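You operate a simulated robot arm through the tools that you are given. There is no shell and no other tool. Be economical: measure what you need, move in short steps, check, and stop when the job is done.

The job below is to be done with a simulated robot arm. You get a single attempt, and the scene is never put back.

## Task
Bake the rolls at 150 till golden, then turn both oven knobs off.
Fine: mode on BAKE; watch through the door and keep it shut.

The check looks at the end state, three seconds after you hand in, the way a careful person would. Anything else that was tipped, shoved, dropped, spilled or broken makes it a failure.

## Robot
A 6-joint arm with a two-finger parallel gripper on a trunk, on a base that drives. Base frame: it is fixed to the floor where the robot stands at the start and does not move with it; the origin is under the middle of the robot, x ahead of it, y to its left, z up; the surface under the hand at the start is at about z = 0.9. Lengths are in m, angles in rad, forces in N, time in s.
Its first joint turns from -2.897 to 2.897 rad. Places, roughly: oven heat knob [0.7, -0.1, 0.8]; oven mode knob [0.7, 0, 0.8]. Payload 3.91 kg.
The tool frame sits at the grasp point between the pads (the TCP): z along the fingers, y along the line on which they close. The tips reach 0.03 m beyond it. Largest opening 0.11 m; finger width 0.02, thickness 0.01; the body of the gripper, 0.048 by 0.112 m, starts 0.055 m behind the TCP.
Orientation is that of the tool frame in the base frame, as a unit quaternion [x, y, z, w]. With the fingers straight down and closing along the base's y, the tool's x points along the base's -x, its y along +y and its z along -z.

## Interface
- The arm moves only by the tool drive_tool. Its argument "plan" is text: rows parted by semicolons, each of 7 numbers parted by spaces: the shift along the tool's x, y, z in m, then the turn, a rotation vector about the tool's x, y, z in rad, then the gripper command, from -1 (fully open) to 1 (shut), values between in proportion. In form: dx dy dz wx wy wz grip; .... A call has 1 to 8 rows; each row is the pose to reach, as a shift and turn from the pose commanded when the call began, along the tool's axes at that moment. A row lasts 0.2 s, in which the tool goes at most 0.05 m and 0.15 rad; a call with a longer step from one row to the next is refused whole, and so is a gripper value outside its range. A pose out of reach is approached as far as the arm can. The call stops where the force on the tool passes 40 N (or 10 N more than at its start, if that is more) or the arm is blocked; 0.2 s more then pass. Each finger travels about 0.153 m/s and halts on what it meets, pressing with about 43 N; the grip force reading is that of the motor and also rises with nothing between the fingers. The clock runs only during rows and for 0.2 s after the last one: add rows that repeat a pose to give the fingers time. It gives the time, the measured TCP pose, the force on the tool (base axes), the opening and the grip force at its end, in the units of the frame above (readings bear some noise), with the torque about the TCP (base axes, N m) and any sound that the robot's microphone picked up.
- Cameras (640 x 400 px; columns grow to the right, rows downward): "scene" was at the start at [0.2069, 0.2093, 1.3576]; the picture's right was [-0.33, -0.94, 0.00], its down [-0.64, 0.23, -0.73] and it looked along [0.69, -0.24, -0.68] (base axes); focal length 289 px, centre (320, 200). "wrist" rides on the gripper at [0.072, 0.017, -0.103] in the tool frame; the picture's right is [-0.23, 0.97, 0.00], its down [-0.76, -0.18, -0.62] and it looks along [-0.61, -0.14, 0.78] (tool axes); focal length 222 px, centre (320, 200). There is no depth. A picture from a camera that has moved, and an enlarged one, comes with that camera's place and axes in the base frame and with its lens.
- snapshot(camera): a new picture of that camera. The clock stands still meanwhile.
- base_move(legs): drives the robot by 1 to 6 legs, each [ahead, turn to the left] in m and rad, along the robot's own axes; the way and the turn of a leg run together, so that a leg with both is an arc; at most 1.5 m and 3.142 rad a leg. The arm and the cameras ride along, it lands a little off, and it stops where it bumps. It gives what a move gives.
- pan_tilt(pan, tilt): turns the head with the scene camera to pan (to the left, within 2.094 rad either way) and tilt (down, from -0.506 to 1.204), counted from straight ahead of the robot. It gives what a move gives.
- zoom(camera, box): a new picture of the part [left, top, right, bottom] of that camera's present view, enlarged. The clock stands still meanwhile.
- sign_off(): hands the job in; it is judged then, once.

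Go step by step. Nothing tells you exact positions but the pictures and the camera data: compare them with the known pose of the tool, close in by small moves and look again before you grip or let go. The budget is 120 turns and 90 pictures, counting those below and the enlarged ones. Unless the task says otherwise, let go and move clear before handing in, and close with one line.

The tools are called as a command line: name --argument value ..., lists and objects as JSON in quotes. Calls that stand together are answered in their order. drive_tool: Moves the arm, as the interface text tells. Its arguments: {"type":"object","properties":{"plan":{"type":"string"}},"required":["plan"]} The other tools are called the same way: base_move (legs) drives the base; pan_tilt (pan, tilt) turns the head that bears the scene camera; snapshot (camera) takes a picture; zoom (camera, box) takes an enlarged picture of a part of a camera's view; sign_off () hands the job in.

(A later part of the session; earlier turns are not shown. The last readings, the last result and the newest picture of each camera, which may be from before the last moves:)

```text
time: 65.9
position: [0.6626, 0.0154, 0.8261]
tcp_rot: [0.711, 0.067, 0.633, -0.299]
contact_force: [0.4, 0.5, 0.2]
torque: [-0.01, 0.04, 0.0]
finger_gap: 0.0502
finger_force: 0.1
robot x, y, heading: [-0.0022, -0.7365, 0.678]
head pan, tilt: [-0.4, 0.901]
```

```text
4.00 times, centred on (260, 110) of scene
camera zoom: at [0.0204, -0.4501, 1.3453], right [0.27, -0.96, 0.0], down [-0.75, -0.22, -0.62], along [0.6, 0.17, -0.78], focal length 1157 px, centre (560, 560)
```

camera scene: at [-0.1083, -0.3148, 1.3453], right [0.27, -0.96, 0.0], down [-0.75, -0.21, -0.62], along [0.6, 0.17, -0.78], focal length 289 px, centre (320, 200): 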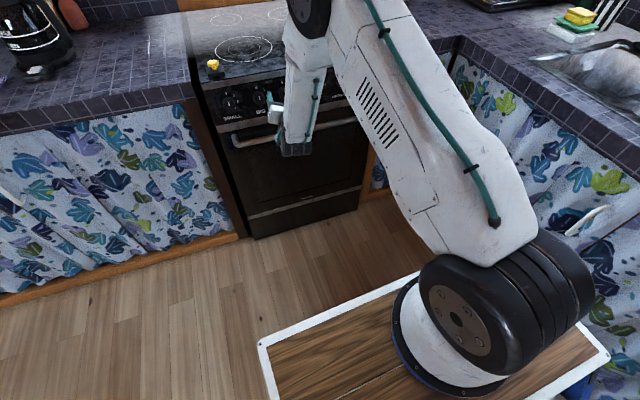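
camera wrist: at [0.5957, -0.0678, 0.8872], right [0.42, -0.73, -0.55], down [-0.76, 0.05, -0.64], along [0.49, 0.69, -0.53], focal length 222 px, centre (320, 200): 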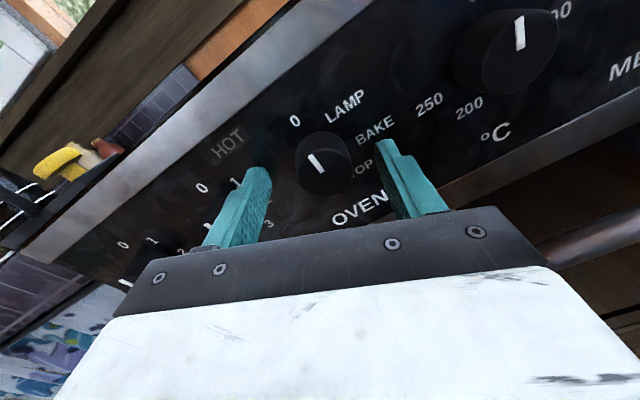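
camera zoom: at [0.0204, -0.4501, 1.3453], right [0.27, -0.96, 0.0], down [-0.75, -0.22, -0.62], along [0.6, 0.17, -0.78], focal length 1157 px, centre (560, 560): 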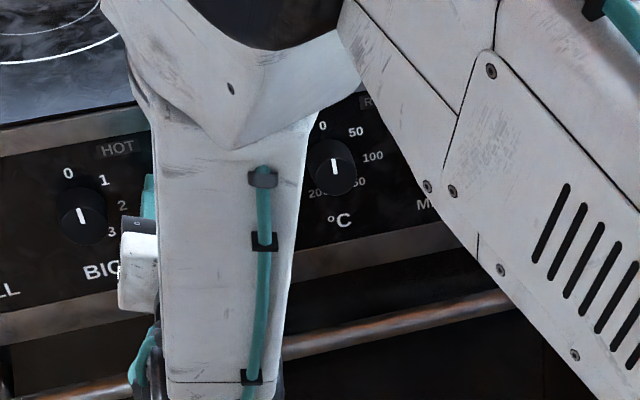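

Looks centred between the fingers. Close gently.

drive_tool --plan "0 0 0 0 0 0 0.3; 0 0 0 0 0 0 0.45; 0 0 0 0 0 0 0.6; 0 0 0 0 0 0 0.6"

zoom --camera "wrist" --box '[160, 50, 480, 250]'

```text
time: 66.9
position: [0.6628, 0.0139, 0.8284]
tcp_rot: [0.711, 0.067, 0.633, -0.298]
contact_force: [0.7, 3.3, 0.3]
torque: [0.21, -0.25, 0.91]
finger_gap: 0.0355
finger_force: 44.7
robot x, y, heading: [-0.0038, -0.7383, 0.679]
head pan, tilt: [-0.4, 0.901]
```

```text
2.00 times, centred on (320, 150) of wrist
camera zoom: at [0.5958, -0.0729, 0.8917], right [0.42, -0.73, -0.54], down [-0.77, 0.04, -0.64], along [0.49, 0.69, -0.54], focal length 444 px, centre (320, 300)
```

zoom: 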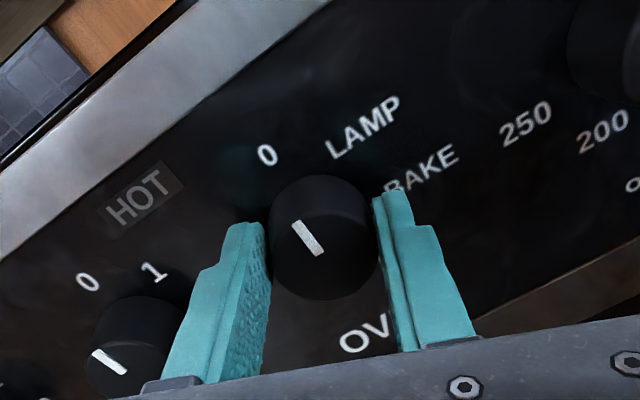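

Gripped (35.5 mm ≈ knob diameter). Turn clockwise a bit and look.

drive_tool --plan "0 0 0 0 0 0.1 0.6; 0 0 0 0 0 0.2 0.6; 0 0 0 0 0 0.3 0.6; 0 0 0 0 0 0.4 0.6; 0 0 0 0 0 0.4 0.6"

zoom --camera "wrist" --box '[160, 50, 480, 250]'

```text
time: 68.1
position: [0.663, 0.0125, 0.8281]
tcp_rot: [0.711, -0.076, 0.56, -0.419]
contact_force: [-1.3, -4.7, 0.1]
torque: [0.35, -0.48, 0.46]
finger_gap: 0.0354
finger_force: 45.1
robot x, y, heading: [-0.0044, -0.7391, 0.678]
head pan, tilt: [-0.4, 0.901]
```

```text
2.00 times, centred on (320, 150) of wrist
camera zoom: at [0.6064, -0.0919, 0.8706], right [0.27, -0.49, -0.83], down [-0.87, 0.24, -0.42], along [0.4, 0.84, -0.36], focal length 444 px, centre (320, 300)
```

zoom: 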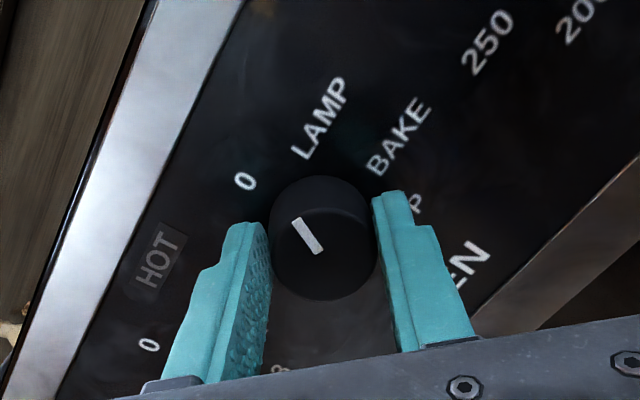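

The knob turns with the hand. Continue towards BAKE.

drive_tool --plan "0 0 0 0 0 0.15 0.6; 0 0 0 0 0 0.3 0.6; 0 0 0 0 0 0.45 0.6; 0 0 0 0 0 0.6 0.6; 0 0 0 0 0 0.75 0.6; 0 0 0 0 0 0.9 0.6; 0 0 0 0 0 0.9 0.6"

zoom --camera "wrist" --box '[160, 50, 480, 250]'

```text
time: 69.7
position: [0.6635, 0.0126, 0.8267]
tcp_rot: [-0.607, 0.378, -0.322, 0.62]
contact_force: [-7.8, -22.8, -11.0]
torque: [-0.18, 0.26, -0.44]
finger_gap: 0.0343
finger_force: 45.4
robot x, y, heading: [-0.0074, -0.7342, 0.676]
head pan, tilt: [-0.4, 0.901]
```

```text
2.00 times, centred on (320, 150) of wrist
camera zoom: at [0.61, -0.1012, 0.8052], right [-0.17, 0.25, -0.95], down [-0.91, 0.33, 0.25], along [0.38, 0.91, 0.17], focal length 444 px, centre (320, 300)
```

zoom: 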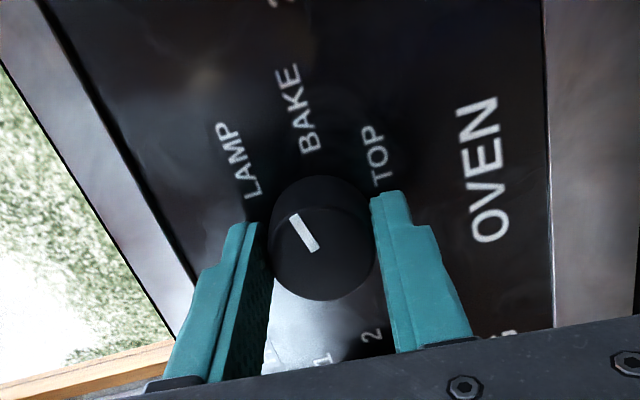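

Pointer is between LAMP and BAKE; turn ~0.3 rad more.

drive_tool --plan "0 0 0 0 0 0.1 0.6; 0 0 0 0 0 0.2 0.6; 0 0 0 0 0 0.3 0.6; 0 0 0 0 0 0.3 0.6"

zoom --camera "wrist" --box '[160, 50, 480, 250]'

```text
time: 70.7
position: [0.6629, 0.0142, 0.8243]
tcp_rot: [-0.544, 0.465, -0.227, 0.661]
contact_force: [-4.0, -19.6, -22.7]
torque: [-0.39, 0.67, -0.38]
finger_gap: 0.0344
finger_force: 45.2
robot x, y, heading: [-0.0058, -0.737, 0.676]
head pan, tilt: [-0.4, 0.901]
```

```text
2.00 times, centred on (320, 150) of wrist
camera zoom: at [0.6044, -0.0929, 0.7846], right [-0.31, 0.48, -0.82], down [-0.85, 0.24, 0.46], along [0.42, 0.84, 0.34], focal length 444 px, centre (320, 300)
```

zoom: 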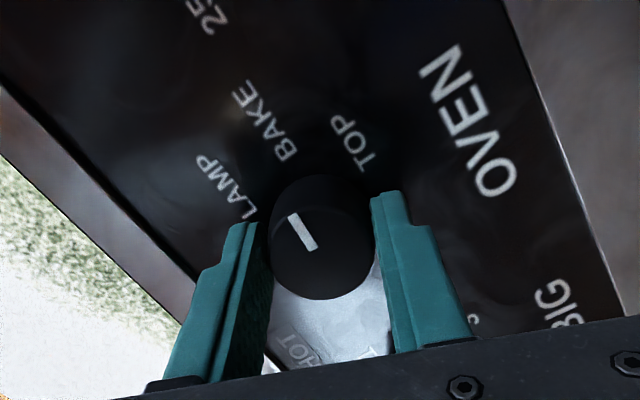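

It's close to BAKE. Release, back out, and inspect where the pointer actually stands.

drive_tool --plan "0 0 0 0 0 0 0.2; 0 0 0 0 0 0 0.09; 0 0 -0.03 0 0 0 0.09; 0 0 -0.07 0 0 0 0.09; 0 0 -0.11 0 0 0 0.09; 0 0 -0.11 0 0 0 0.09"

zoom --camera "wrist" --box '[200, 0, 440, 150]'

pan_tilt --pan 0.0 --tilt 0.7

snapshot --camera "scene"

```text
time: 72.1
position: [0.5675, -0.0429, 0.8299]
tcp_rot: [-0.544, 0.463, -0.226, 0.662]
contact_force: [1.1, -0.5, 0.1]
torque: [0.0, 0.01, -0.04]
finger_gap: 0.0501
finger_force: 0.1
robot x, y, heading: [-0.006, -0.7386, 0.677]
head pan, tilt: [-0.4, 0.901]
```

```text
2.67 times, centred on (320, 75) of wrist
camera zoom: at [0.5093, -0.1487, 0.7884], right [-0.31, 0.48, -0.82], down [-0.86, 0.24, 0.46], along [0.42, 0.84, 0.34], focal length 592 px, centre (320, 533)
```

zoom: 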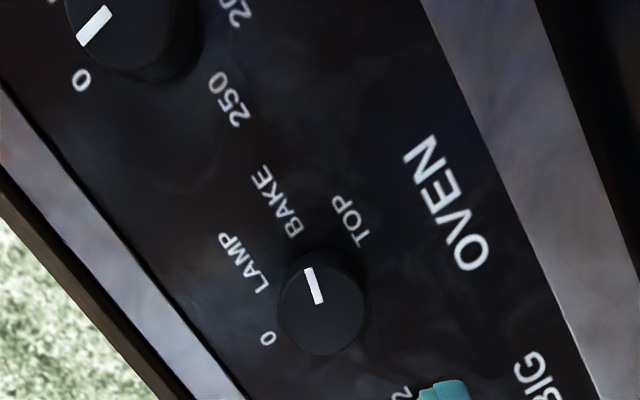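

```text
time: 73.0
position: [0.5675, -0.0425, 0.8279]
tcp_rot: [-0.544, 0.464, -0.226, 0.662]
contact_force: [-0.2, -0.7, -0.4]
torque: [-0.03, 0.02, 0.06]
finger_gap: 0.0499
finger_force: 0.0
robot x, y, heading: [-0.0068, -0.7398, 0.68]
head pan, tilt: [0.0, 0.7]
```

```text
50 pictures are left
camera scene: at [0.014, -0.4178, 1.3614], right [0.63, -0.78, 0.0], down [-0.5, -0.4, -0.76], along [0.6, 0.48, -0.64], focal length 289 px, centre (320, 200)
```

scene: 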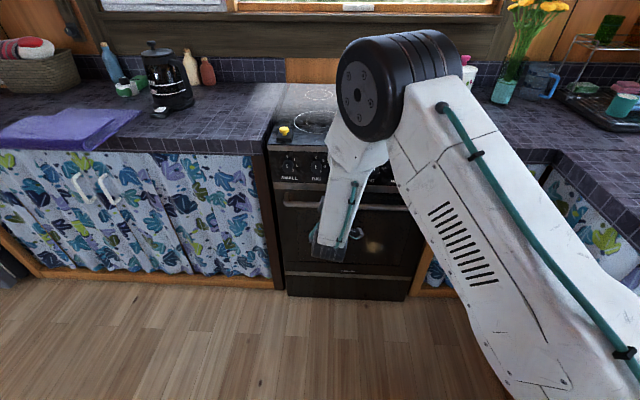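

The oven light is on and the pointer stands at BAKE. Now shift over to the heat knob and roll back for clockwise travel.

drive_tool --plan "0.025 -0.01 0 0 0 -0.14 0.09; 0.05 -0.02 0 0 0 -0.28 0.09; 0.075 -0.03 0 0 0 -0.42 0.09; 0.097 -0.039 0 0 0 -0.56 0.09; 0.097 -0.039 0 0 0 -0.7 0.09; 0.097 -0.039 0 0 0 -0.84 0.09; 0.097 -0.039 0 0 0 -0.98 0.09; 0.097 -0.039 0 0 0 -1.12 0.09"

drive_tool --plan "0 0 0 0 0 -0.14 0.09; 0 0 0 0 0 -0.28 0.09; 0 0 0 0 0 -0.42 0.09; 0 0 0 0 0 -0.56 0.09; 0 0 0 0 0 -0.7 0.09; 0 0 0 0 0 -0.78 0.09"

snapshot --camera "wrist"

```text
time: 74.8
position: [0.6213, -0.1316, 0.8302]
tcp_rot: [0.707, -0.104, 0.544, -0.439]
contact_force: [-0.4, 0.4, 0.1]
torque: [0.02, -0.05, 0.02]
finger_gap: 0.0498
finger_force: 0.0
robot x, y, heading: [-0.0052, -0.7344, 0.674]
head pan, tilt: [0.0, 0.7]
```

```text
time: 76.2
position: [0.6205, -0.1323, 0.8287]
tcp_rot: [0.693, 0.174, 0.67, -0.201]
contact_force: [-0.2, 0.1, -0.4]
torque: [0.01, 0.0, 0.02]
finger_gap: 0.0501
finger_force: 0.1
robot x, y, heading: [-0.0082, -0.7384, 0.674]
head pan, tilt: [0.0, 0.7]
```

```text
49 pictures are left
camera wrist: at [0.5448, -0.202, 0.9026], right [0.49, -0.83, -0.27], down [-0.66, -0.14, -0.74], along [0.58, 0.54, -0.62], focal length 222 px, centre (320, 200)
```

wrist: 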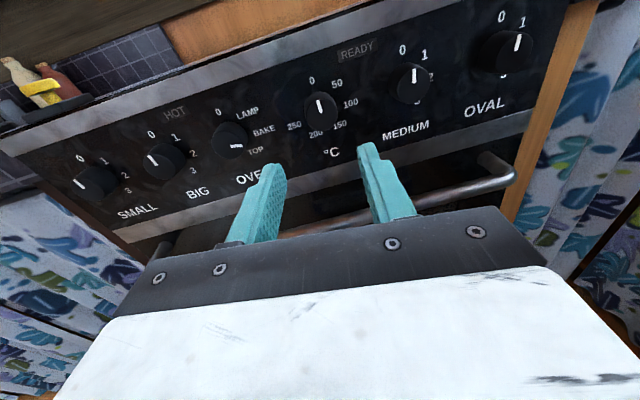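

Zoom on both dials.

zoom --camera "wrist" --box '[200, 60, 376, 170]'

```text
3.64 times, centred on (288, 115) of wrist
camera zoom: at [0.5448, -0.202, 0.9026], right [0.49, -0.83, -0.27], down [-0.66, -0.14, -0.74], along [0.58, 0.54, -0.62], focal length 808 px, centre (436, 509)
```

zoom: 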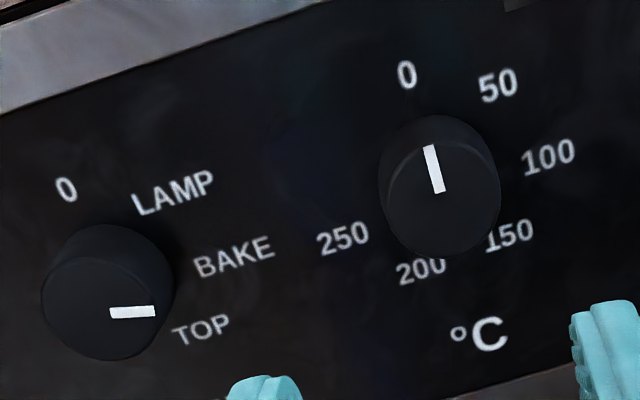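

The mode pointer reads about 103–108°, i.e. past BAKE (≈90°) toward TOP. I'll go back and correct it by about −0.22 rad.

drive_tool --plan "-0.0016 -0.026 0 0 0 0.1 0.09; -0.0032 -0.052 0 0 0 0.2 0.09; -0.005 -0.08 0 0 0 0.3 0.09; -0.0065 -0.105 0.012 0 0 0.3 0.09; -0.0065 -0.105 0.012 0 0 0.3 0.09"

zoom --camera "wrist" --box '[200, 20, 440, 170]'

```text
time: 77.4
position: [0.5785, -0.0354, 0.8288]
tcp_rot: [0.712, 0.066, 0.632, -0.298]
contact_force: [0.1, -0.4, -0.2]
torque: [-0.02, 0.0, 0.0]
finger_gap: 0.0501
finger_force: 0.1
robot x, y, heading: [-0.0045, -0.7352, 0.678]
head pan, tilt: [0.0, 0.7]
```

```text
2.67 times, centred on (320, 95) of wrist
camera zoom: at [0.5117, -0.1227, 0.8925], right [0.42, -0.73, -0.55], down [-0.77, 0.04, -0.64], along [0.49, 0.69, -0.54], focal length 592 px, centre (320, 480)
```

zoom: 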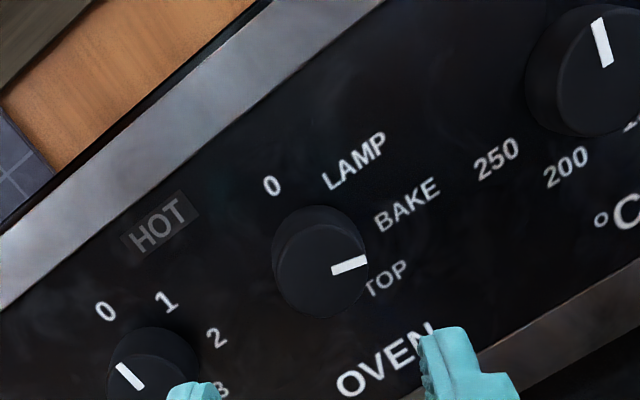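

Reads ~105°. Slide on, grip, and turn back 0.26 rad.

drive_tool --plan "0 0 0.04 0 0 0 0.09; 0 0 0.075 0 0 0 0.09; 0 0 0.097 0 0 0 0.09; 0 0 0.097 0 0 0 0.3; 0 0 0.097 0 0 0 0.45; 0 0 0.097 0 0 0 0.6; 0 0 0.097 0 0 0 0.6"

drive_tool --plan "0 0 0 0 0 -0.09 0.6; 0 0 0 0 0 -0.18 0.6; 0 0 0 0 0 -0.26 0.6; 0 0 0 0 0 -0.26 0.6; 0 0 0 0 0 -0.26 0.3; 0 0 0 0 0 -0.26 0.09; 0 0 -0.03 0 0 -0.26 0.09; 0 0 -0.07 0 0 -0.26 0.09"

zoom --camera "wrist" --box '[200, 20, 440, 170]'

```text
time: 79.0
position: [0.6631, 0.0145, 0.8268]
tcp_rot: [0.711, 0.068, 0.633, -0.299]
contact_force: [1.9, 5.5, 0.1]
torque: [0.14, -0.16, 1.02]
finger_gap: 0.0355
finger_force: 44.8
robot x, y, heading: [-0.0023, -0.737, 0.682]
head pan, tilt: [0.0, 0.7]
```

```text
time: 80.8
position: [0.6028, -0.0204, 0.8266]
tcp_rot: [0.697, 0.159, 0.666, -0.215]
contact_force: [-0.2, 0.4, 0.0]
torque: [0.0, -0.02, 0.02]
finger_gap: 0.0502
finger_force: 0.2
robot x, y, heading: [-0.0041, -0.7395, 0.679]
head pan, tilt: [0.0, 0.7]
```

```text
2.67 times, centred on (320, 95) of wrist
camera zoom: at [0.5264, -0.0931, 0.9003], right [0.48, -0.82, -0.31], down [-0.67, -0.12, -0.73], along [0.56, 0.56, -0.61], focal length 592 px, centre (320, 480)
```

zoom: 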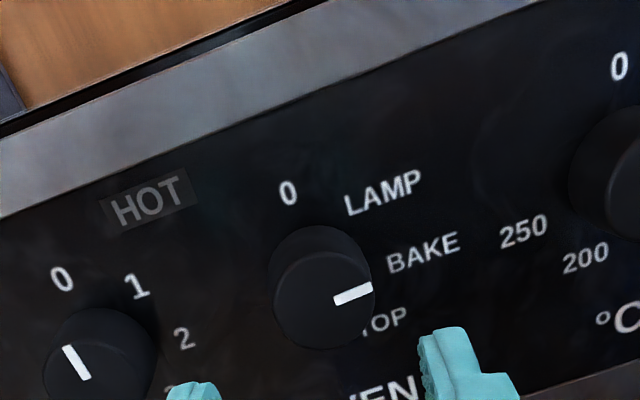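

The mode pointer is now at 91°, on BAKE. Move across to the heat knob (grip point ≈ (0.717, −0.078, 0.829)).

drive_tool --plan "0.003 0.027 -0.021 0 0 0 0.09; 0.006 0.054 -0.021 0 0 0 0.09; 0.009 0.081 -0.021 0 0 0 0.09; 0.0124 0.107 -0.021 0 0 0 0.09; 0.0124 0.107 -0.021 0 0 0 0.09; 0.0124 0.107 0.02 0 0 0 0.09; 0.0124 0.107 0.02 0 0 0 0.09"

zoom --camera "wrist" --box '[180, 30, 460, 205]'

```text
time: 82.4
position: [0.6751, -0.102, 0.8287]
tcp_rot: [0.697, 0.159, 0.666, -0.214]
contact_force: [-0.4, -0.1, 1.1]
torque: [-0.03, -0.01, 0.03]
finger_gap: 0.0501
finger_force: 0.1
robot x, y, heading: [-0.005, -0.7375, 0.679]
head pan, tilt: [0.0, 0.7]
```

```text
2.29 times, centred on (320, 118) of wrist
camera zoom: at [0.5992, -0.1742, 0.9013], right [0.48, -0.82, -0.31], down [-0.67, -0.12, -0.73], along [0.56, 0.56, -0.61], focal length 508 px, centre (320, 389)
```

zoom: 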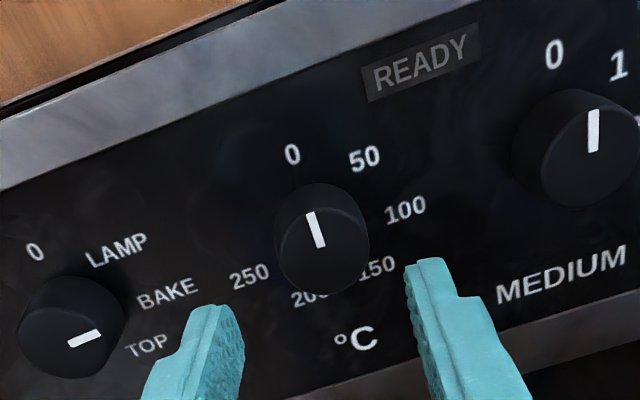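

Aligned within 3 mm. Slide on and grip the heat knob.

drive_tool --plan "0.003 0.002 0.015 0 0 0 0.09; 0.003 0.002 0.03 0 0 0 0.09; 0.003 0.002 0.045 0 0 0 0.09; 0.003 0.002 0.049 0 0 0 0.09; 0.003 0.002 0.049 0 0 0 0.3; 0.003 0.002 0.049 0 0 0 0.45; 0.003 0.002 0.049 0 0 0 0.6; 0.003 0.002 0.049 0 0 0 0.6"

```text
time: 84.2
position: [0.7165, -0.0781, 0.8325]
tcp_rot: [0.696, 0.16, 0.666, -0.215]
contact_force: [-6.8, 26.6, 0.3]
torque: [0.31, 0.18, 1.21]
finger_gap: 0.034
finger_force: 45.5
robot x, y, heading: [-0.0048, -0.7369, 0.68]
head pan, tilt: [0.0, 0.7]
```

Sideways force indicates ~3 mm offset; relieve it, then start turning.

drive_tool --plan "0 -0.002 0 0 0 0 0.6; 0 -0.004 0 0 0 0 0.6; 0 -0.004 0 0 0 0 0.6"

drive_tool --plan "0 0 0 0 0 0.14 0.6; 0 0 0 0 0 0.28 0.6; 0 0 0 0 0 0.42 0.6; 0 0 0 0 0 0.56 0.6; 0 0 0 0 0 0.7 0.6; 0 0 0 0 0 0.7 0.6"

zoom --camera "wrist" --box '[180, 30, 460, 205]'

```text
time: 85.0
position: [0.7176, -0.0783, 0.8323]
tcp_rot: [0.697, 0.157, 0.666, -0.214]
contact_force: [8.5, 10.3, 0.3]
torque: [0.11, -0.13, 0.75]
finger_gap: 0.034
finger_force: 44.6
robot x, y, heading: [-0.0044, -0.7361, 0.676]
head pan, tilt: [0.0, 0.7]
```

```text
time: 86.1
position: [0.7182, -0.0814, 0.8299]
tcp_rot: [0.713, -0.052, 0.578, -0.394]
contact_force: [6.7, -4.8, -0.3]
torque: [0.01, -0.08, -0.71]
finger_gap: 0.034
finger_force: 45.6
robot x, y, heading: [-0.0071, -0.7397, 0.676]
head pan, tilt: [0.0, 0.7]
stopped in row 5: the force on the tool passed its limit at 42 N (the readings are from after the stop); the commanded pose is now the measured one
```

```text
2.29 times, centred on (320, 118) of wrist
camera zoom: at [0.6586, -0.1832, 0.879], right [0.3, -0.55, -0.78], down [-0.86, 0.21, -0.47], along [0.42, 0.81, -0.41], focal length 508 px, centre (320, 389)
```

zoom: 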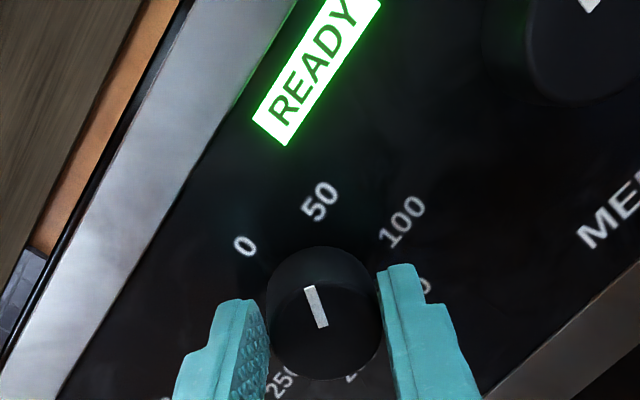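

READY lit up. Continue turning toward 150.

drive_tool --plan "0 0 0 0 0 0.14 0.6; 0 0 0 0 0 0.28 0.6; 0 0 0 0 0 0.42 0.6; 0 0 0 0 0 0.56 0.6; 0 0 0 0 0 0.7 0.6; 0 0 0 0 0 0.84 0.6; 0 0 0 0 0 0.98 0.6"

```text
time: 87.4
position: [0.7185, -0.0841, 0.826]
tcp_rot: [0.647, -0.311, 0.393, -0.575]
contact_force: [8.3, 6.9, -5.8]
torque: [-0.26, 0.35, -0.53]
finger_gap: 0.0338
finger_force: 45.8
robot x, y, heading: [-0.0079, -0.737, 0.671]
head pan, tilt: [0.0, 0.7]
stopped in row 6: the force on the tool passed its limit at 42 N (the readings are from after the stop); the commanded pose is now the measured one
```

drive_tool --plan "0 0 0 0 0 0.14 0.6; 0 0 0 0 0 0.28 0.6; 0 0 0 0 0 0.42 0.6; 0 0 0 0 0 0.56 0.6; 0 0 0 0 0 0.7 0.6; 0 0 0 0 0 0.84 0.6; 0 0 0 0 0 0.84 0.6"

zoom --camera "wrist" --box '[180, 30, 460, 205]'

```text
time: 88.8
position: [0.7166, -0.0837, 0.8221]
tcp_rot: [-0.473, 0.545, -0.13, 0.68]
contact_force: [16.0, 15.3, -12.6]
torque: [-0.4, 0.49, 0.08]
finger_gap: 0.0335
finger_force: 45.3
robot x, y, heading: [-0.0, -0.7368, 0.673]
head pan, tilt: [0.0, 0.7]
stopped in row 7: the force on the tool passed its limit at 41 N (the readings are from after the stop); the commanded pose is now the measured one
```

```text
2.29 times, centred on (320, 118) of wrist
camera zoom: at [0.6487, -0.1766, 0.7683], right [-0.41, 0.66, -0.62], down [-0.76, 0.12, 0.64], along [0.5, 0.74, 0.45], focal length 508 px, centre (320, 389)
```

zoom: 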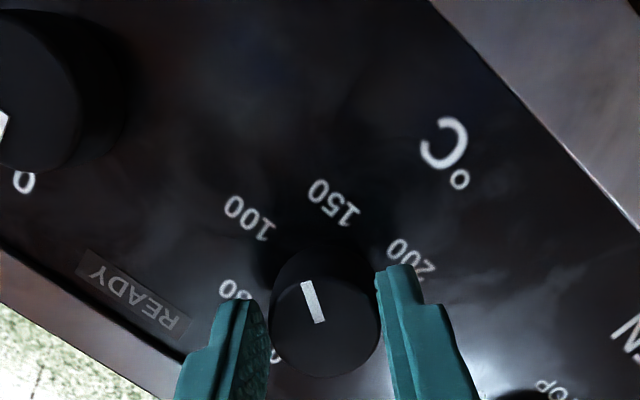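

Pointer between 100 and 150; ~0.45 rad to go.

drive_tool --plan "0 0 0 0 0 0.12 0.6; 0 0 0 0 0 0.24 0.6; 0 0 0 0 0 0.36 0.6; 0 0 0 0 0 0.46 0.6; 0 0 0 0 0 0.46 0.6"

zoom --camera "wrist" --box '[180, 30, 460, 205]'

```text
time: 89.5
position: [0.7157, -0.0832, 0.821]
tcp_rot: [-0.394, 0.605, -0.034, 0.691]
contact_force: [16.0, 15.2, -10.7]
torque: [-0.4, 0.53, 0.11]
finger_gap: 0.0338
finger_force: 45.3
robot x, y, heading: [-0.0001, -0.7394, 0.675]
head pan, tilt: [0.0, 0.7]
stopped in row 3: the force on the tool passed its limit at 41 N (the readings are from after the stop); the commanded pose is now the measured one
```

```text
2.29 times, centred on (320, 118) of wrist
camera zoom: at [0.6385, -0.1611, 0.7569], right [-0.48, 0.79, -0.39], down [-0.66, -0.04, 0.75], along [0.57, 0.61, 0.54], focal length 508 px, centre (320, 389)
```

zoom: 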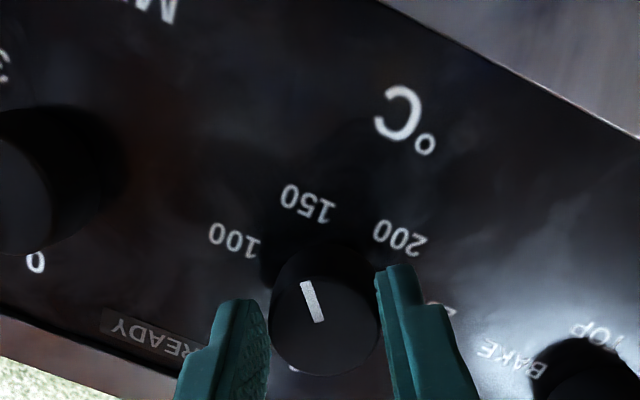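

drive_tool --plan "0 0 0.002 0 0 0.06 0.6; 0 0 0.002 0 0 0.13 0.6; 0 0 0.002 0 0 0.19 0.6; 0 0 0.002 0 0 0.19 0.6"

zoom --camera "wrist" --box '[180, 30, 460, 205]'

```text
time: 90.5
position: [0.7154, -0.0812, 0.8205]
tcp_rot: [-0.337, 0.64, 0.032, 0.69]
contact_force: [-19.1, 1.8, -22.3]
torque: [-0.44, 0.52, 0.59]
finger_gap: 0.0339
finger_force: 45.2
robot x, y, heading: [-0.0038, -0.7357, 0.679]
head pan, tilt: [0.0, 0.7]
```

```text
2.29 times, centred on (320, 118) of wrist
camera zoom: at [0.631, -0.149, 0.7524], right [-0.5, 0.84, -0.21], down [-0.59, -0.16, 0.79], along [0.63, 0.52, 0.57], focal length 508 px, centre (320, 389)
```

zoom: 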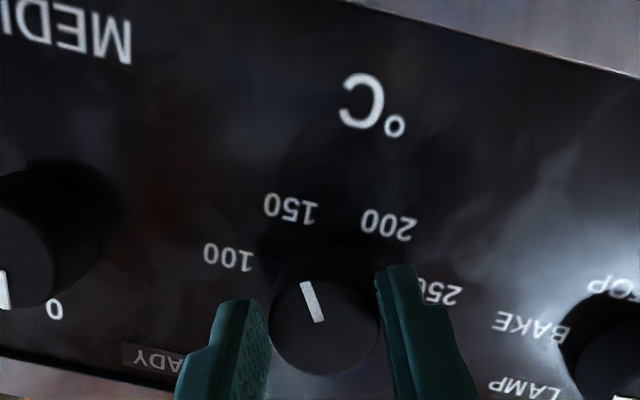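

Pointer is at 150. Release, back out, and check both the dial and the oven window.

drive_tool --plan "0 0 0 0 0 0 0.3; 0 0 0 0 0 0 0.09; 0 0 -0.04 0 0 0 0.09; 0 0 -0.08 0 0 0 0.09; 0 0 -0.11 0 0 0 0.09"

zoom --camera "wrist" --box '[200, 0, 440, 150]'

zoom --camera "scene" --box '[260, 140, 460, 300]'

```text
time: 91.7
position: [0.6208, -0.139, 0.8285]
tcp_rot: [-0.334, 0.639, 0.031, 0.692]
contact_force: [0.0, 0.3, -0.4]
torque: [0.0, 0.02, -0.02]
finger_gap: 0.0501
finger_force: 0.1
robot x, y, heading: [-0.0017, -0.7358, 0.673]
head pan, tilt: [0.0, 0.7]
```

```text
2.67 times, centred on (320, 75) of wrist
camera zoom: at [0.5378, -0.2055, 0.7593], right [-0.5, 0.84, -0.21], down [-0.59, -0.16, 0.79], along [0.63, 0.52, 0.58], focal length 592 px, centre (320, 533)
```

zoom: 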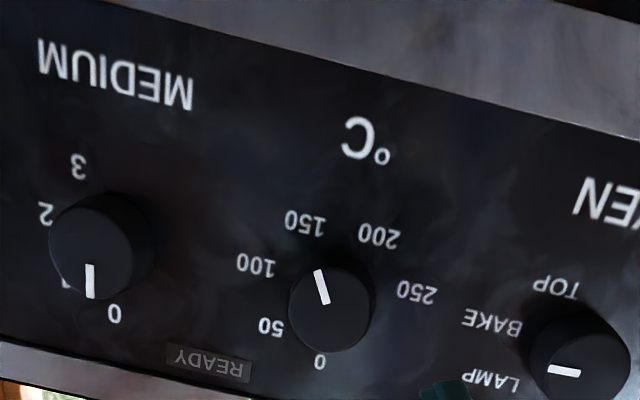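

```text
2.50 times, centred on (360, 220) of scene
camera zoom: at [0.0154, -0.4178, 1.3614], right [0.62, -0.78, 0.0], down [-0.5, -0.4, -0.76], along [0.6, 0.48, -0.64], focal length 723 px, centre (220, 150)
```

zoom: 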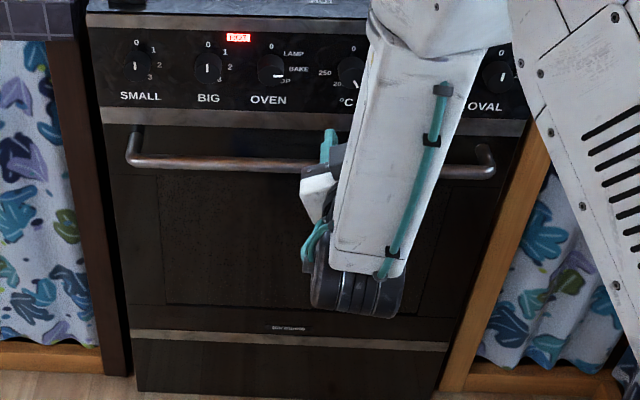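

HOT light is on, heat reads ~150. The arm blocks the window, so I'll roll the tool upright and pull it left/back to see inside while staying ready.

drive_tool --plan "0 0.04 -0.03 0 0 -0.14 0.09; 0 0.08 -0.05 0 0 -0.28 0.09; 0 0.12 -0.05 0 0 -0.42 0.09; 0 0.16 -0.05 0 0 -0.56 0.09; 0 0.2 -0.05 0 0 -0.7 0.09; 0 0.22 -0.05 0 0 -0.84 0.09; 0 0.22 -0.05 0 0 -0.98 0.09; 0 0.22 -0.05 0 0 -1.12 0.09"

snapshot --camera "scene"

zoom --camera "scene" --box '[310, 135, 430, 210]'

```text
time: 93.5
position: [0.4751, 0.0073, 0.7371]
tcp_rot: [0.624, -0.363, 0.341, -0.602]
contact_force: [-0.6, 0.4, -0.6]
torque: [0.0, 0.03, 0.02]
finger_gap: 0.0501
finger_force: 0.1
robot x, y, heading: [-0.0058, -0.7342, 0.672]
head pan, tilt: [0.0, 0.7]
```

```text
38 pictures are left
camera scene: at [0.0151, -0.4178, 1.3614], right [0.62, -0.78, 0.0], down [-0.5, -0.4, -0.76], along [0.6, 0.48, -0.64], focal length 289 px, centre (320, 200)
```

scene: 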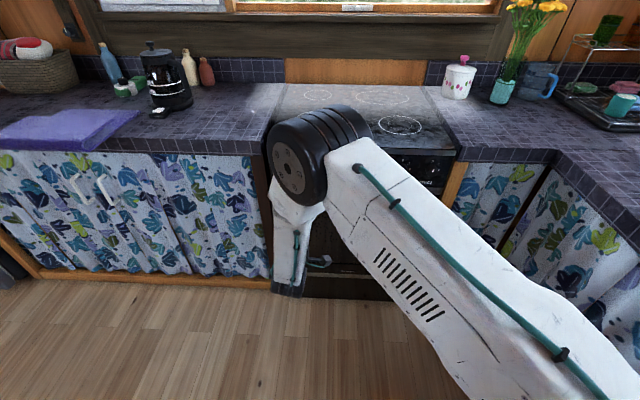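

```text
5.33 times, centred on (370, 172) of scene
camera zoom: at [0.0151, -0.4178, 1.3614], right [0.62, -0.78, 0.0], down [-0.5, -0.4, -0.76], along [0.6, 0.48, -0.64], focal length 1543 px, centre (53, 347)
```

zoom: 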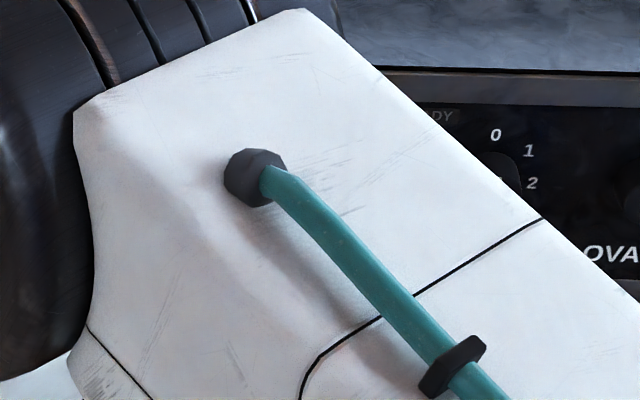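

The arm now hides more from the head camera; check the wrist camera's view of the door.

snapshot --camera "wrist"

```text
36 pictures are left
camera wrist: at [0.4221, -0.108, 0.7232], right [-0.16, 0.19, -0.97], down [-0.91, 0.35, 0.21], along [0.38, 0.92, 0.12], focal length 222 px, centre (320, 200)
```

wrist: 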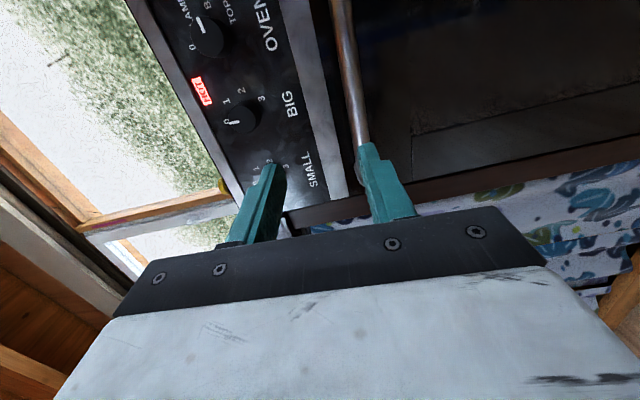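

Move right so this camera looks through the window.

drive_tool --plan "0.04 0 0 0 0 0 0.09; 0.08 0 0 0 0 0 0.09; 0.12 0 0 0 0 0 0.09; 0.16 0 0 0 0 0 0.09; 0.2 0 0 0 0 0 0.09"

snapshot --camera "wrist"

snapshot --camera "scene"

```text
time: 94.7
position: [0.5739, -0.1668, 0.7339]
tcp_rot: [0.623, -0.365, 0.341, -0.602]
contact_force: [-0.3, -0.2, 0.1]
torque: [-0.01, 0.01, -0.04]
finger_gap: 0.0501
finger_force: 0.0
robot x, y, heading: [-0.0019, -0.739, 0.671]
head pan, tilt: [0.0, 0.7]
```

```text
35 pictures are left
camera wrist: at [0.5214, -0.2813, 0.7194], right [-0.16, 0.19, -0.97], down [-0.91, 0.35, 0.21], along [0.38, 0.92, 0.12], focal length 222 px, centre (320, 200)
```

wrist: 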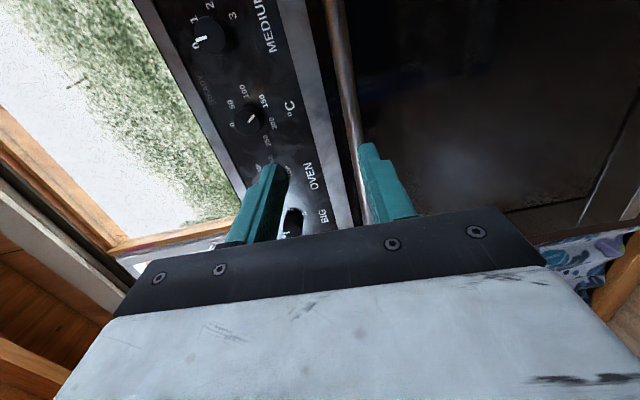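

```text
34 pictures are left
camera scene: at [0.0149, -0.4177, 1.3614], right [0.62, -0.78, 0.0], down [-0.5, -0.4, -0.76], along [0.6, 0.48, -0.64], focal length 289 px, centre (320, 200)
```

scene: 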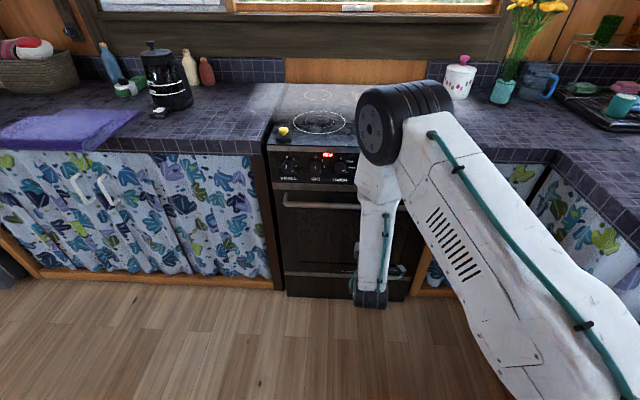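

Zoom on the window and mode dial.

zoom --camera "scene" --box '[270, 195, 430, 295]'

zoom --camera "scene" --box '[300, 145, 364, 185]'

```text
4.00 times, centred on (350, 245) of scene
camera zoom: at [0.0149, -0.4177, 1.3614], right [0.62, -0.78, 0.0], down [-0.5, -0.4, -0.76], along [0.6, 0.48, -0.64], focal length 1157 px, centre (200, 20)
```

zoom: 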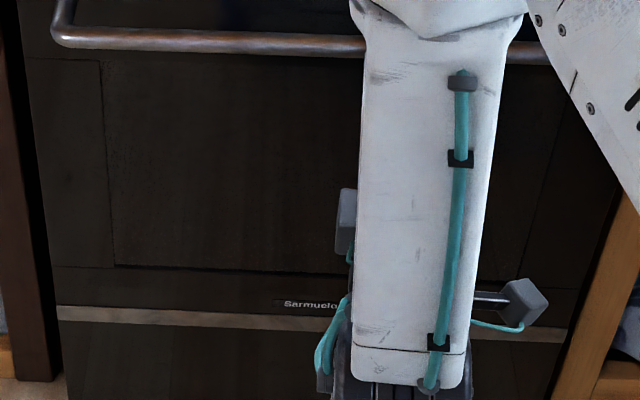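

```text
10.00 times, centred on (332, 165) of scene
camera zoom: at [0.0149, -0.4177, 1.3614], right [0.62, -0.78, 0.0], down [-0.5, -0.4, -0.76], along [0.6, 0.48, -0.64], focal length 2892 px, centre (200, 550)
```

zoom: 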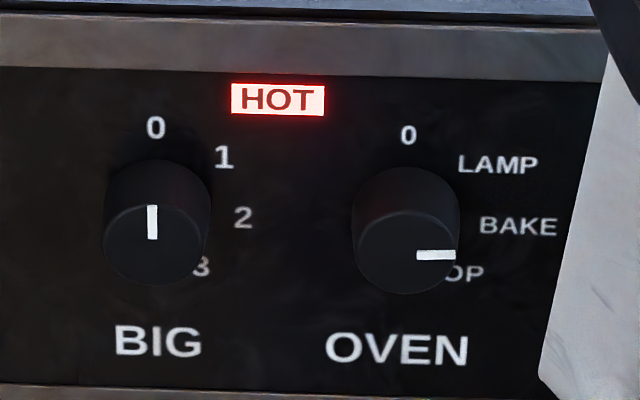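

Mode is squarely on BAKE. The arm still covers the window centre; shift farther right.

drive_tool --plan "0.04 0 -0.02 0 0 0 0.09; 0.08 0 -0.04 0 0 0 0.09; 0.12 0 -0.05 0 0 0 0.09; 0.15 0 -0.05 0 0 0 0.09"

zoom --camera "scene" --box '[270, 150, 430, 290]'

```text
time: 95.7
position: [0.5867, -0.305, 0.7318]
tcp_rot: [0.62, -0.368, 0.345, -0.601]
contact_force: [0.5, -0.9, 0.5]
torque: [-0.04, 0.01, 0.0]
finger_gap: 0.0501
finger_force: 0.1
out of reach, approached as far as the arm can: row 4
robot x, y, heading: [-0.0032, -0.7397, 0.673]
head pan, tilt: [0.0, 0.7]
```

```text
2.86 times, centred on (350, 220) of scene
camera zoom: at [0.0152, -0.4178, 1.3614], right [0.62, -0.78, 0.0], down [-0.5, -0.4, -0.76], along [0.6, 0.48, -0.64], focal length 826 px, centre (234, 143)
```

zoom: 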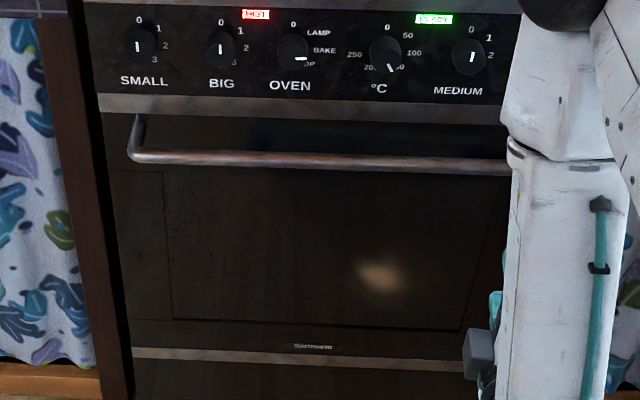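

READY is lit: preheated at 150. There's a bright patch in the window; zoom on it.

zoom --camera "scene" --box '[325, 210, 405, 270]'

```text
6.67 times, centred on (365, 240) of scene
camera zoom: at [0.0152, -0.4178, 1.3614], right [0.62, -0.78, 0.0], down [-0.5, -0.4, -0.76], along [0.6, 0.48, -0.64], focal length 1928 px, centre (20, -67)
```

zoom: 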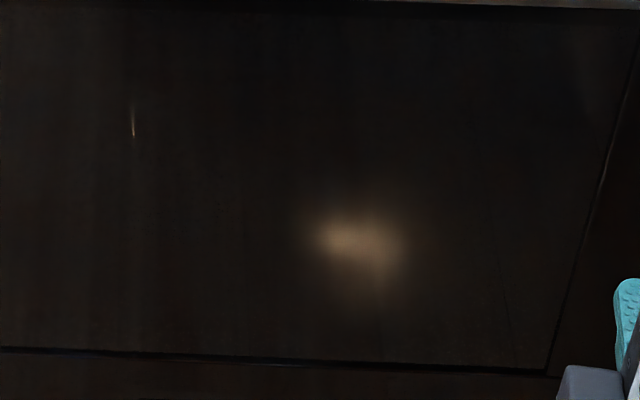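

I need a more level look. Try the wrist camera from here, lower.

drive_tool --plan "0 0.04 0 0 0 0 0.09; 0 0.08 0 0 0 0 0.09; 0 0.12 0 0 0 0 0.09; 0 0.15 0 0 0 0 0.09"

snapshot --camera "wrist"

```text
time: 96.7
position: [0.5807, -0.305, 0.5819]
tcp_rot: [0.623, -0.364, 0.341, -0.603]
contact_force: [0.1, 0.4, 0.5]
torque: [-0.01, 0.0, 0.0]
finger_gap: 0.05
finger_force: 0.0
robot x, y, heading: [-0.002, -0.7398, 0.673]
head pan, tilt: [0.0, 0.7]
```

```text
29 pictures are left
camera wrist: at [0.527, -0.4199, 0.568], right [-0.16, 0.19, -0.97], down [-0.91, 0.35, 0.21], along [0.38, 0.92, 0.12], focal length 222 px, centre (320, 200)
```

wrist: 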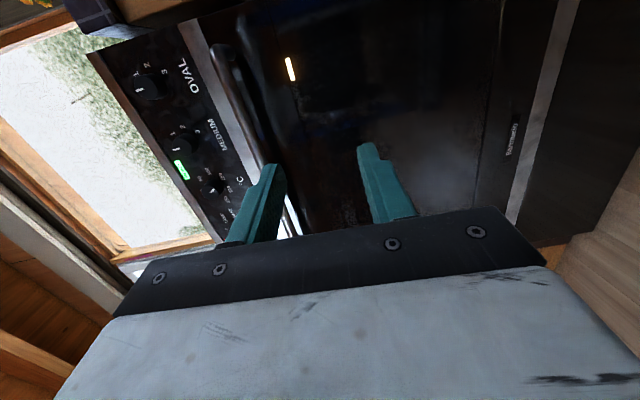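

The lamp inside is on. Zoom on the window interior.

zoom --camera "wrist" --box '[260, 0, 520, 200]'

```text
2.00 times, centred on (390, 100) of wrist
camera zoom: at [0.527, -0.4199, 0.568], right [-0.16, 0.19, -0.97], down [-0.91, 0.35, 0.21], along [0.38, 0.92, 0.12], focal length 444 px, centre (180, 400)
```

zoom: 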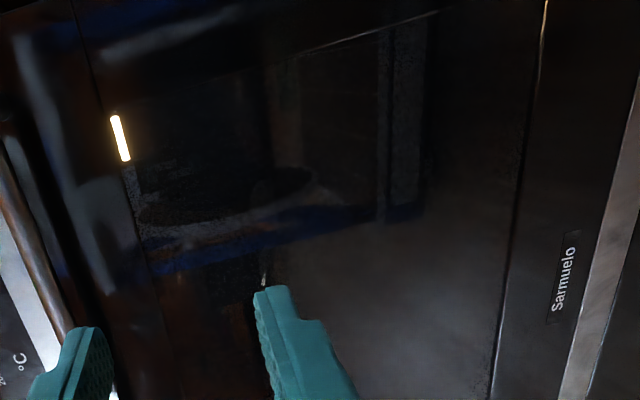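

Reflections dominate. Move closer to the glass and yaw the tool right so the camera looks straight in.

drive_tool --plan "0 0.01 0.03 0 0.14 0 0.09; -0.02 0.02 0.06 0 0.28 0 0.09; -0.04 0.03 0.08 0 0.42 0 0.09; -0.06 0.03 0.09 0 0.5 0 0.09; -0.08 0.03 0.09 0 0.5 0 0.09; -0.08 0.03 0.09 0 0.5 0 0.09"

snapshot --camera "wrist"

```text
time: 98.1
position: [0.6183, -0.1893, 0.5512]
tcp_rot: [0.52, -0.502, 0.484, -0.494]
contact_force: [-0.3, 0.4, 0.7]
torque: [0.0, 0.0, -0.01]
finger_gap: 0.0502
finger_force: 0.1
robot x, y, heading: [-0.008, -0.7356, 0.675]
head pan, tilt: [0.0, 0.7]
```

```text
27 pictures are left
camera wrist: at [0.5165, -0.2648, 0.538], right [-0.05, 0.22, -0.97], down [-0.64, 0.75, 0.2], along [0.77, 0.63, 0.1], focal length 222 px, centre (320, 200)
```

wrist: 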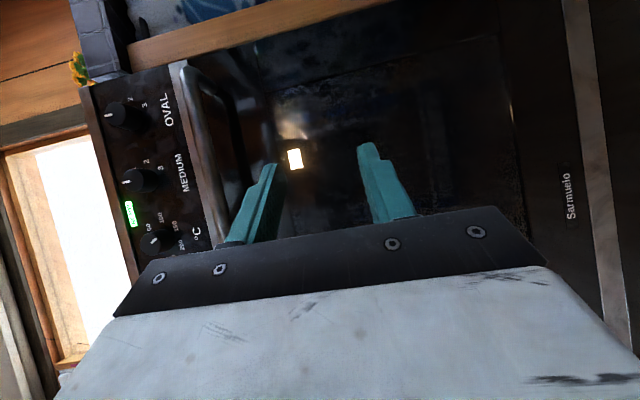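

Zoom into the window.

zoom --camera "wrist" --box '[260, 30, 520, 200]'

```text
2.35 times, centred on (390, 115) of wrist
camera zoom: at [0.5165, -0.2648, 0.538], right [-0.05, 0.22, -0.97], down [-0.64, 0.75, 0.2], along [0.77, 0.63, 0.1], focal length 523 px, centre (155, 400)
```

zoom: 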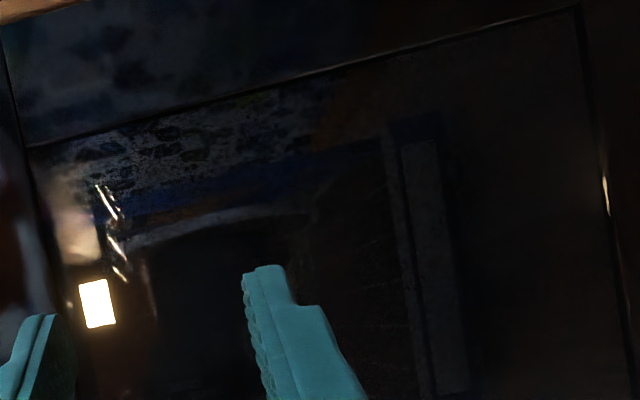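

The rack shows by its glints, just above camera height; the rolls are likely left of there and higher. Move up and left.

drive_tool --plan "-0.035 -0.03 -0.02 0 0 0 0.09; -0.07 -0.06 -0.04 0 0 0 0.09; -0.105 -0.09 -0.06 0 0 0 0.09; -0.12 -0.11 -0.06 0 0 0 0.09; -0.12 -0.11 -0.06 0 0 0 0.09"

zoom --camera "wrist" --box '[200, 0, 520, 200]'

```text
refused: row 1 steps farther than a row can; nothing moved
```

```text
2.00 times, centred on (360, 100) of wrist
camera zoom: at [0.5165, -0.2648, 0.538], right [-0.05, 0.22, -0.97], down [-0.64, 0.75, 0.2], along [0.77, 0.63, 0.1], focal length 444 px, centre (240, 400)
```

zoom: 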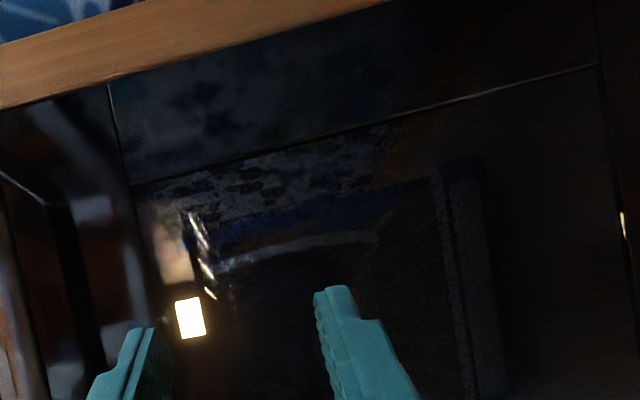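

drive_tool --plan "-0.03 -0.03 -0.015 0 0 0 0.09; -0.06 -0.06 -0.03 0 0 0 0.09; -0.09 -0.09 -0.045 0 0 0 0.09; -0.12 -0.11 -0.06 0 0 0 0.09; -0.12 -0.11 -0.06 0 0 0 0.09"

```text
time: 99.3
position: [0.5598, -0.0732, 0.6622]
tcp_rot: [0.52, -0.502, 0.483, -0.494]
contact_force: [0.9, 0.2, 0.1]
torque: [0.01, 0.01, -0.03]
finger_gap: 0.0502
finger_force: 0.1
robot x, y, heading: [-0.0012, -0.7404, 0.678]
head pan, tilt: [0.0, 0.7]
```

zoom --camera "wrist" --box '[200, 0, 520, 200]'

```text
2.00 times, centred on (360, 100) of wrist
camera zoom: at [0.4578, -0.1475, 0.6508], right [-0.05, 0.22, -0.97], down [-0.64, 0.75, 0.2], along [0.77, 0.63, 0.1], focal length 444 px, centre (240, 400)
```

zoom: 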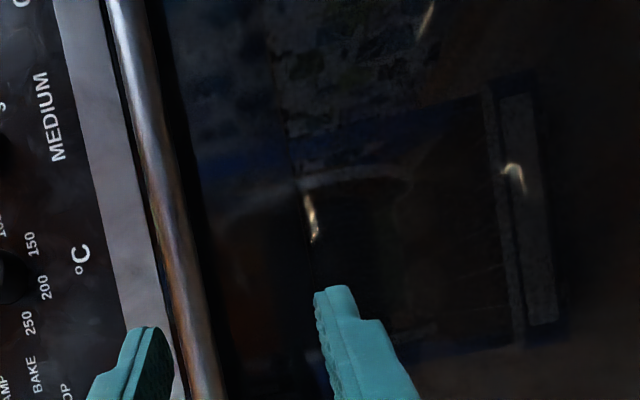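

The camera was showing only the right half of the oven. Move left so the middle of the oven falls in the clear part of the view.

drive_tool --plan "-0.04 0 -0.017 0 0 0 0.09; -0.08 0 -0.034 0 0 0 0.09; -0.12 0 -0.051 0 0 0 0.09; -0.165 0 -0.068 0 0 0 0.09; -0.165 0 -0.068 0 0 0 0.09"

zoom --camera "wrist" --box '[200, 0, 520, 200]'

```text
time: 100.5
position: [0.4872, 0.0911, 0.6654]
tcp_rot: [0.52, -0.501, 0.484, -0.494]
contact_force: [0.0, 0.0, -0.3]
torque: [-0.01, -0.02, -0.02]
finger_gap: 0.0501
finger_force: 0.1
robot x, y, heading: [-0.0033, -0.7392, 0.674]
head pan, tilt: [0.0, 0.7]
```

```text
2.00 times, centred on (360, 100) of wrist
camera zoom: at [0.3856, 0.0161, 0.6522], right [-0.05, 0.22, -0.97], down [-0.64, 0.75, 0.2], along [0.77, 0.63, 0.1], focal length 444 px, centre (240, 400)
```

zoom: 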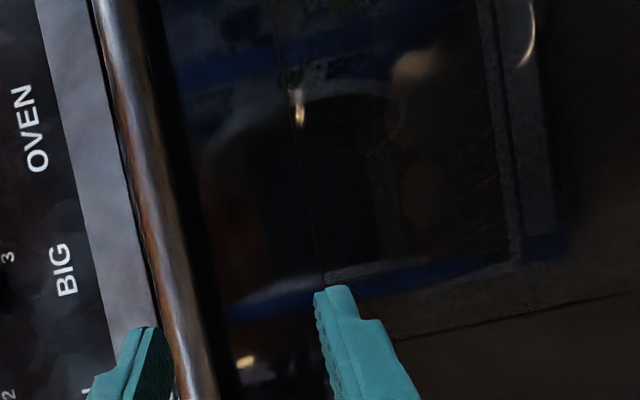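

I can make out round shapes (rolls) on a lower rack. Zoom in on them for colour.

zoom --camera "wrist" --box '[340, 0, 480, 130]'

```text
3.08 times, centred on (410, 65) of wrist
camera zoom: at [0.3856, 0.0161, 0.6522], right [-0.05, 0.22, -0.97], down [-0.64, 0.75, 0.2], along [0.77, 0.63, 0.1], focal length 684 px, centre (43, 615)
```

zoom: 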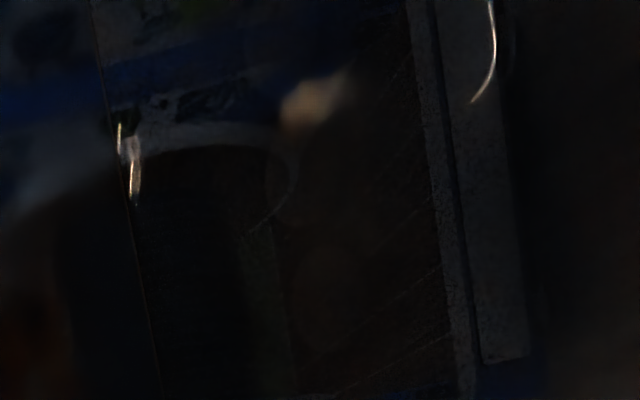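

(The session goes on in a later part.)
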